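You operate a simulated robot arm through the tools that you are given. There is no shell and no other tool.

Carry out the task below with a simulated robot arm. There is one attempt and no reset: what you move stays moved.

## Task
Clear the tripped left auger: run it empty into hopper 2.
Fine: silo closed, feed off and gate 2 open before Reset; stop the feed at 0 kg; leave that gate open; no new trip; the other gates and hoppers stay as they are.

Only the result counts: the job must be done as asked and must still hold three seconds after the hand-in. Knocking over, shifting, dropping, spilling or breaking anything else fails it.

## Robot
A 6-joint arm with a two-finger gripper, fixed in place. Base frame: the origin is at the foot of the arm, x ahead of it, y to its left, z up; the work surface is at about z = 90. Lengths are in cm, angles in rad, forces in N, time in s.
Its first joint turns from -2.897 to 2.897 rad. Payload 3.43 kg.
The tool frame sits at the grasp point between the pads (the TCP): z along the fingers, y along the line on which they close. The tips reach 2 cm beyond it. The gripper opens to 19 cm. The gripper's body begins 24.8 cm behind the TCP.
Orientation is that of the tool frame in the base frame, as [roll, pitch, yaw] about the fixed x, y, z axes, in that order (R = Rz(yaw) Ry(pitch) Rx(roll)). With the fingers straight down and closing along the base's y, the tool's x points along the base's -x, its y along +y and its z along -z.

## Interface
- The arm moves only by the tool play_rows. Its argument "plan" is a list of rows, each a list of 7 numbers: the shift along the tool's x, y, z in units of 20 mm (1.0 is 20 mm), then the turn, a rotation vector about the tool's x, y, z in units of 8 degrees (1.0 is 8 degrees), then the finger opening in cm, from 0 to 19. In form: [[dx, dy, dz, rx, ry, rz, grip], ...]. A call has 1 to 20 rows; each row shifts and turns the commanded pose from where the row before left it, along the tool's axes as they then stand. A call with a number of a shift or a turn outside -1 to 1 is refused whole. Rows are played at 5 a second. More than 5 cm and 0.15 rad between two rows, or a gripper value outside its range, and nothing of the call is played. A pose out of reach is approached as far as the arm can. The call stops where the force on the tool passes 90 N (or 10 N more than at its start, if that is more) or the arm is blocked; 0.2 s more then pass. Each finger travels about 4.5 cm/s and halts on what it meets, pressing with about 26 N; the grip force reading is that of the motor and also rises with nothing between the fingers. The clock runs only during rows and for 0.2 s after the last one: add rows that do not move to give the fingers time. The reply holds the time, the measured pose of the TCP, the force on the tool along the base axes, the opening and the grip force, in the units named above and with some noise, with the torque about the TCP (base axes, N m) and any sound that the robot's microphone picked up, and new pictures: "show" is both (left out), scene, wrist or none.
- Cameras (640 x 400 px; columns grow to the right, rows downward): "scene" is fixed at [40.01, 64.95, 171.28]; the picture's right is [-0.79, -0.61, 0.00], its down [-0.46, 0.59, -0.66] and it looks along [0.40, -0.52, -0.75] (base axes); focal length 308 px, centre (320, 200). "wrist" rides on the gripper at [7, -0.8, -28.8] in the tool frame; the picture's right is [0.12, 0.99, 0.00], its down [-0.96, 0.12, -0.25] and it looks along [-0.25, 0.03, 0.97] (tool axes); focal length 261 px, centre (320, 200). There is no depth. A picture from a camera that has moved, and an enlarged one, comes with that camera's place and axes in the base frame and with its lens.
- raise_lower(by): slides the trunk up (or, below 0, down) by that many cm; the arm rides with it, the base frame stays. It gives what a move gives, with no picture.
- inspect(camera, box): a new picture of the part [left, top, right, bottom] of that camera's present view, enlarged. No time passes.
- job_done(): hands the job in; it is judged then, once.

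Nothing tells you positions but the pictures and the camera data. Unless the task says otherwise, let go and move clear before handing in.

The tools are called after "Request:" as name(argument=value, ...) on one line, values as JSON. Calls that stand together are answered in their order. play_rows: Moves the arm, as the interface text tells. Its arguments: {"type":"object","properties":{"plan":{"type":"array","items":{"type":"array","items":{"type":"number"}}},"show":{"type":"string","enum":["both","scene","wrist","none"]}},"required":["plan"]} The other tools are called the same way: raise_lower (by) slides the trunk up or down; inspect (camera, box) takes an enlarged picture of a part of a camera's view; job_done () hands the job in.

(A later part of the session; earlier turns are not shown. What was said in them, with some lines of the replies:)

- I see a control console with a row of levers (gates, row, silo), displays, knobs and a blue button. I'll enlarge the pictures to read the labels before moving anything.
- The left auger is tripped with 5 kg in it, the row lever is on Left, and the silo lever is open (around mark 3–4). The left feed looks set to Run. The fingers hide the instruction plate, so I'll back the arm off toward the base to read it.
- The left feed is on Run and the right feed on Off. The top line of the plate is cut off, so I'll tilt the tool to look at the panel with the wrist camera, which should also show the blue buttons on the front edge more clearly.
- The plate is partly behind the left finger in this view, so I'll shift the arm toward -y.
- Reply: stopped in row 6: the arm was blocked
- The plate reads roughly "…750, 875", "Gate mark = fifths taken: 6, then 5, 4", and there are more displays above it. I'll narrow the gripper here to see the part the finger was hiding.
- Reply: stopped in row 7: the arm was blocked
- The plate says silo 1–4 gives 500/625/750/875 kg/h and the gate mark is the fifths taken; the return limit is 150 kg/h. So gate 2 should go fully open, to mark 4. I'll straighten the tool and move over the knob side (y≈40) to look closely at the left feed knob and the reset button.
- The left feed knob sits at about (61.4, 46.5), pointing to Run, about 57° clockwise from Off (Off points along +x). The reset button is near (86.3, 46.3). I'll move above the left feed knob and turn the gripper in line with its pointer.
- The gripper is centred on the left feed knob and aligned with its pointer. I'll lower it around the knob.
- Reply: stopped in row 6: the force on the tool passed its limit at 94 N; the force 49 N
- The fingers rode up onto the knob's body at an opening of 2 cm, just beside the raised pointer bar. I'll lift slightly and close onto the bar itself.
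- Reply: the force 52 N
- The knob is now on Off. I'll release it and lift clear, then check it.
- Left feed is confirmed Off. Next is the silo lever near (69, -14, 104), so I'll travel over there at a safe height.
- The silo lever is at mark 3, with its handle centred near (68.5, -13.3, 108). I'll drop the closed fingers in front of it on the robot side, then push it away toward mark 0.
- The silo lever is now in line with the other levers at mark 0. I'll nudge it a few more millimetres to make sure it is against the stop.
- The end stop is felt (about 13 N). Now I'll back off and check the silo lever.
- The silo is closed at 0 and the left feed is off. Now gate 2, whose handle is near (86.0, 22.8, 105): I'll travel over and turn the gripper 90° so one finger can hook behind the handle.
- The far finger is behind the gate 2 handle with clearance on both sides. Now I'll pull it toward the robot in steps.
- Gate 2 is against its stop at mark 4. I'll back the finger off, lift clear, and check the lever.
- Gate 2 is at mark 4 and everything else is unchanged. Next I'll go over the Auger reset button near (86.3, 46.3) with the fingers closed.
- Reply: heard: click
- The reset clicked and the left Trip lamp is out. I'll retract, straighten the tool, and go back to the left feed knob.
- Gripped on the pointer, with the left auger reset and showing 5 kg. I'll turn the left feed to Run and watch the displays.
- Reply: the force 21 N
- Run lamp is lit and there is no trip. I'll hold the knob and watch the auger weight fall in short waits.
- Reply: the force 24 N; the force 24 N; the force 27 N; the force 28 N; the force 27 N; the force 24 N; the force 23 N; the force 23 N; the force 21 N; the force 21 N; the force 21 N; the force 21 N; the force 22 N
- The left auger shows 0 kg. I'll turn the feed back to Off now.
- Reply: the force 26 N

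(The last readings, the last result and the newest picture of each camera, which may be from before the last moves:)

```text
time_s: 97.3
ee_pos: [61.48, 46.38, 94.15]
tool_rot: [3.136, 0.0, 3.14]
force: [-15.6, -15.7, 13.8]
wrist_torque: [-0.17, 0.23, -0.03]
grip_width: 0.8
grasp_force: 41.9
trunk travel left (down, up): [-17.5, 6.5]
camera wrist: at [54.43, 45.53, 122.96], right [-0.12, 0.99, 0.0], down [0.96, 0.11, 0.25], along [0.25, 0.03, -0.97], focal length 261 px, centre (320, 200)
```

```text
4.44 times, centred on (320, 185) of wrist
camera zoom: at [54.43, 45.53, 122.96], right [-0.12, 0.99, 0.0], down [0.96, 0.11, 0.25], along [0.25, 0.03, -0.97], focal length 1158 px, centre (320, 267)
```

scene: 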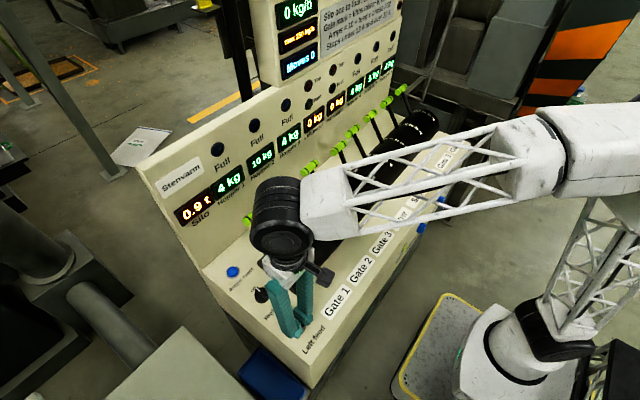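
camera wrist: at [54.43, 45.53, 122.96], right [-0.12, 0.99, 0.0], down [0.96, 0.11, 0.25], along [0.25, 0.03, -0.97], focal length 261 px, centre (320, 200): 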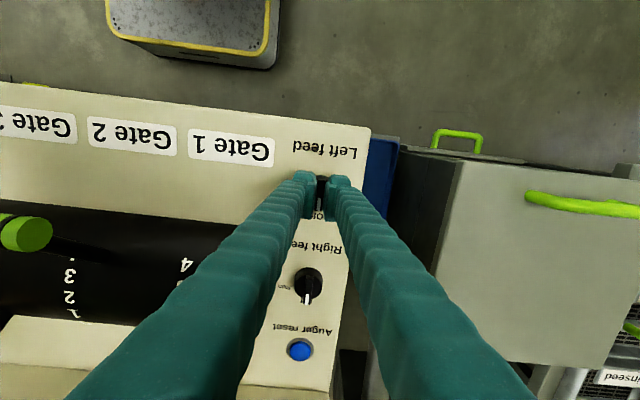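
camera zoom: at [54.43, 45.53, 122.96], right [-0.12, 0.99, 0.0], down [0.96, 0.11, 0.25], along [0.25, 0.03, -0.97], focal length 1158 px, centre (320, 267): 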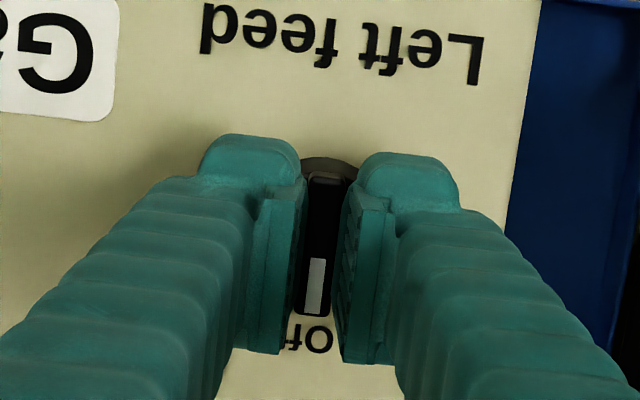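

The feed is Off, the Run lamp is out, the left auger shows 0 kg and hopper 2 shows 10 kg, with no trip. I'll release the knob and move clear.

Request:
play_rows(plan=[[0, 0, 0, 0, 0, 0, 2], [0, 0, 0, 0, 0, 0, 3.5], [0, 0, 0, 0, 0, 0, 4], [0, 0, -1, 0, 0, 0, 4], [0, 0, -1, 0, 0, 0, 4], [0, 0, -1, 0, 0, 0, 4], [0, 0, -1, 0, 0, 0, 4], [0, 0, -1, 0, 0, 0, 4], [0, 0, -1, 0, 0, 0, 4], [0, 0, -1, 0, 0, 0, 4], [0, 0, -1, 0, 0, 0, 4], [0, 0, -1, 0, 0, 0, 4], [0, 0, -1, 0, 0, 0, 4], [0, 0, -1, 0, 0, 0, 4], [0, 0, -1, 0, 0, 0, 4], [1, 0, -1, 0, 0, 0, 4], [1, 0, -1, 0, 0, 0, 4], [1, 0, 0, 0, 0, 0, 4], [0, 0, 0, 0, 0, 0, 4]])

Request:
inspect(camera="scene", box=[180, 60, 380, 200])

Request:
inspect(camera="scene", box=[210, 200, 380, 350])

```text
time_s: 101.3
ee_pos: [55.48, 46.49, 122.13]
tool_rot: [3.136, -0.001, 3.142]
force: [0.3, 0.6, -0.1]
wrist_torque: [0.07, 0.01, 0.0]
grip_width: 4.0
grasp_force: 0.1
trunk travel left (down, up): [-17.5, 6.5]
camera wrist: at [48.54, 45.49, 150.96], right [-0.12, 0.99, 0.0], down [0.96, 0.11, 0.25], along [0.25, 0.03, -0.97], focal length 261 px, centre (320, 200)
```

scene: 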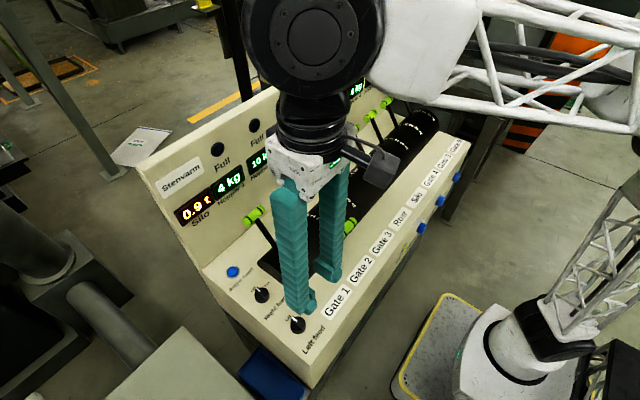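
wrist: 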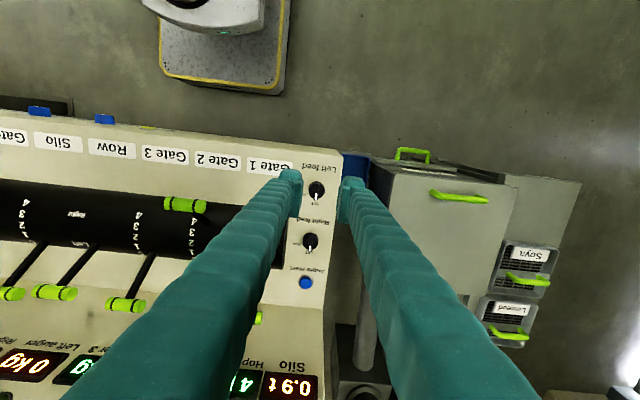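

```text
2.86 times, centred on (280, 130) of scene
camera zoom: at [40.01, 64.95, 171.28], right [-0.79, -0.61, 0.0], down [-0.46, 0.59, -0.66], along [0.4, -0.52, -0.75], focal length 881 px, centre (434, 400)
```

zoom: 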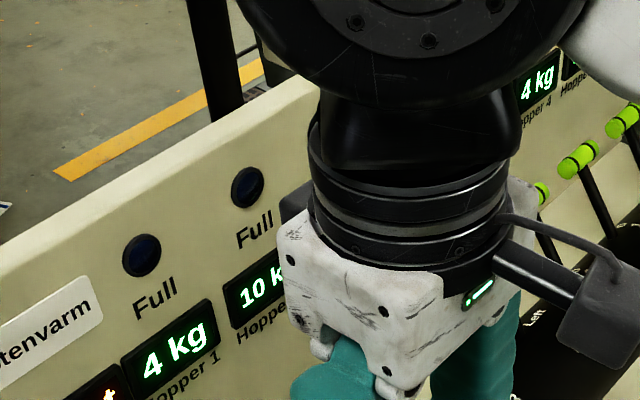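

```text
2.67 times, centred on (295, 275) of scene
camera zoom: at [40.01, 64.95, 171.28], right [-0.79, -0.61, 0.0], down [-0.46, 0.59, -0.66], along [0.4, -0.52, -0.75], focal length 822 px, centre (387, 0)
```

zoom: 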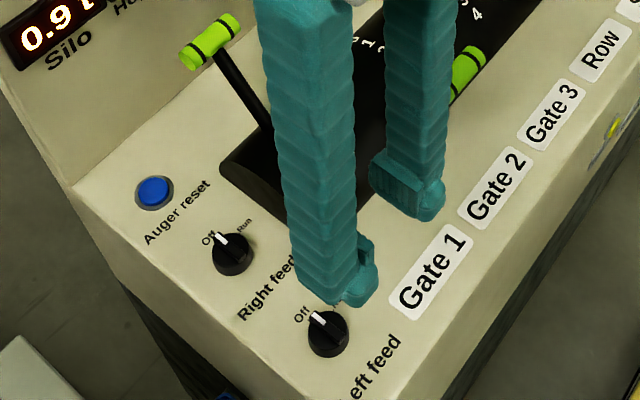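

Left feed reads Off. I'll move the arm further back to see the whole console before handing in.

Request:
play_rows(plan=[[0.5, -1, 0, 0, 0, 0, 4], [0.5, -1, 0, 0, 0, 0, 4], [0.5, -1, 0, 0, 0, 0, 4], [0.5, -1, 0, 0, 0, 0, 4], [0, -1, 0, 0, 0, 0, 4], [0, -1, 0, 0, 0, 0, 4], [0, -1, 0, 0, 0, 0, 4], [0, -1, 0, 0, 0, 0, 4], [0, -1, 0, 0, 0, 0, 4], [0, -1, 0, 0, 0, 0, 4], [0, -1, 0, 0, 0, 0, 4], [0, -1, 0, 0, 0, 0, 4], [0, -1, 0, 0, 0, 0, 4], [0, -1, 0, 0, 0, 0, 4], [0, -1, 0, 0, 0, 0, 4], [0, -1, 0, 0, 0, 0, 4], [0, -1, 0, 0, 0, 0, 4], [0, -1, 0, 0, 0, 0, 4], [0, -1, 0, 0, 0, 0, 4], [0, 0, 0, 0, 0, 0, 4]])

Request:
inspect(camera="scene", box=[220, 60, 440, 200])

Request:
inspect(camera="scene", box=[210, 180, 380, 350])

```text
time_s: 105.5
ee_pos: [51.6, 8.44, 121.81]
tool_rot: [3.137, -0.002, -3.141]
force: [0.2, 0.1, 0.8]
wrist_torque: [-0.04, 0.05, 0.0]
grip_width: 4.0
grasp_force: 0.1
trunk travel left (down, up): [-17.5, 6.5]
camera wrist: at [44.54, 7.48, 150.7], right [-0.12, 0.99, 0.0], down [0.96, 0.11, 0.25], along [0.25, 0.03, -0.97], focal length 261 px, centre (320, 200)
```

scene: 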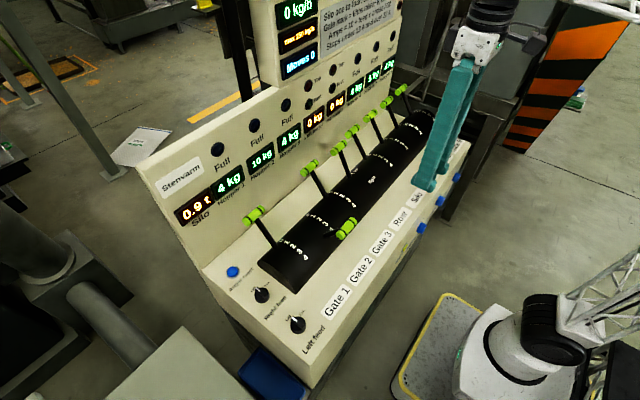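
wrist: 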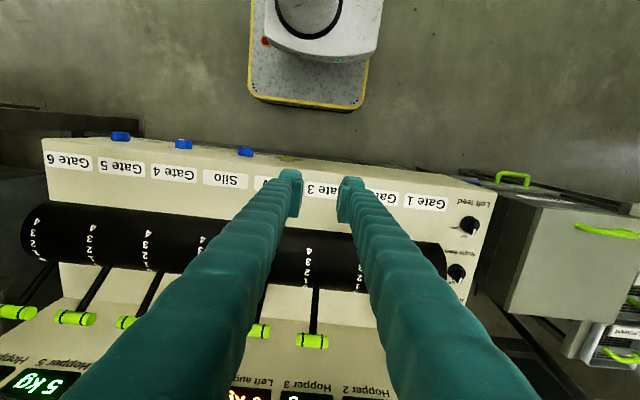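

```text
2.86 times, centred on (330, 130) of scene
camera zoom: at [40.01, 64.95, 171.28], right [-0.79, -0.61, 0.0], down [-0.46, 0.59, -0.66], along [0.4, -0.52, -0.75], focal length 881 px, centre (291, 400)
```

zoom: 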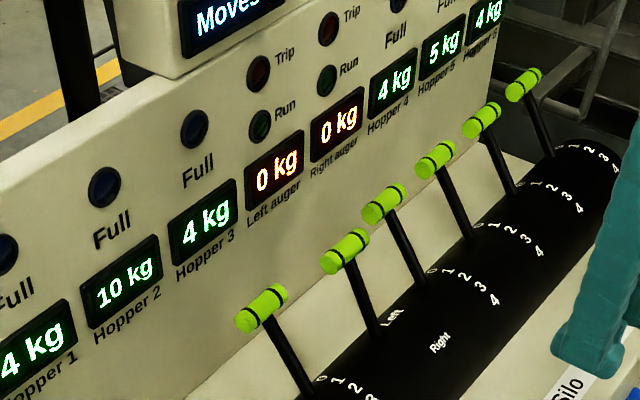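

```text
2.35 times, centred on (295, 265) of scene
camera zoom: at [40.01, 64.95, 171.28], right [-0.79, -0.61, 0.0], down [-0.46, 0.59, -0.66], along [0.4, -0.52, -0.75], focal length 726 px, centre (379, 47)
```

zoom: 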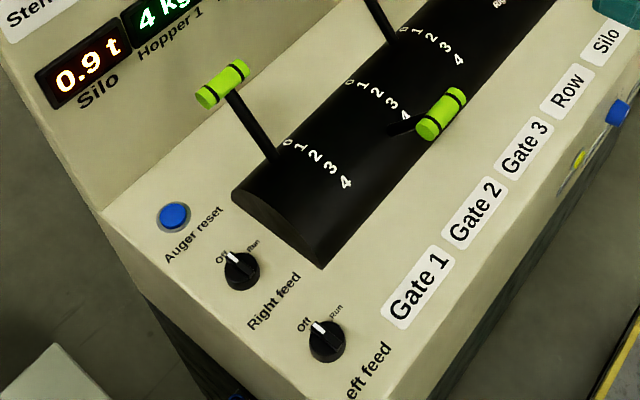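

The console shows the left auger at 0 kg, no trips, both feeds Off and the silo at 0. Gate 2 is open at 4, the other gates are at 0, and hopper 2 went from 5 to 10 kg with the other hoppers unchanged. The arm is clear, so I'm handing in.

Request:
job_done()

```text
The job is handed in.
```

The left auger is cleared: it ran empty into hopper 2 and I've handed the job in. I don't have the judged result.

- **Before Reset:** I turned the left feed Off, pushed the silo lever from mark 3 to 0, and pulled gate 2 to mark 4. I chose mark 4 so the least material would go to the return.
- **Reset and run:** The left Trip lamp went out on Reset. With the feed on Run, the left auger fell from 5 kg to 0 kg in about 14 seconds. I turned the feed back Off about a second or two after it reached 0.
- **Final readings:** Hopper 2 went from 5 to 10 kg. Hoppers 1, 3, 4, 5 and 6 are unchanged, the other gates are still at 0, and no new trip lit.
- **Left as asked:** Gate 2 is still open, both feeds are Off, and the arm is clear of the console.

The display shows whole kilograms only, so up to about half a kilogram could still be in the auger at "0 kg".
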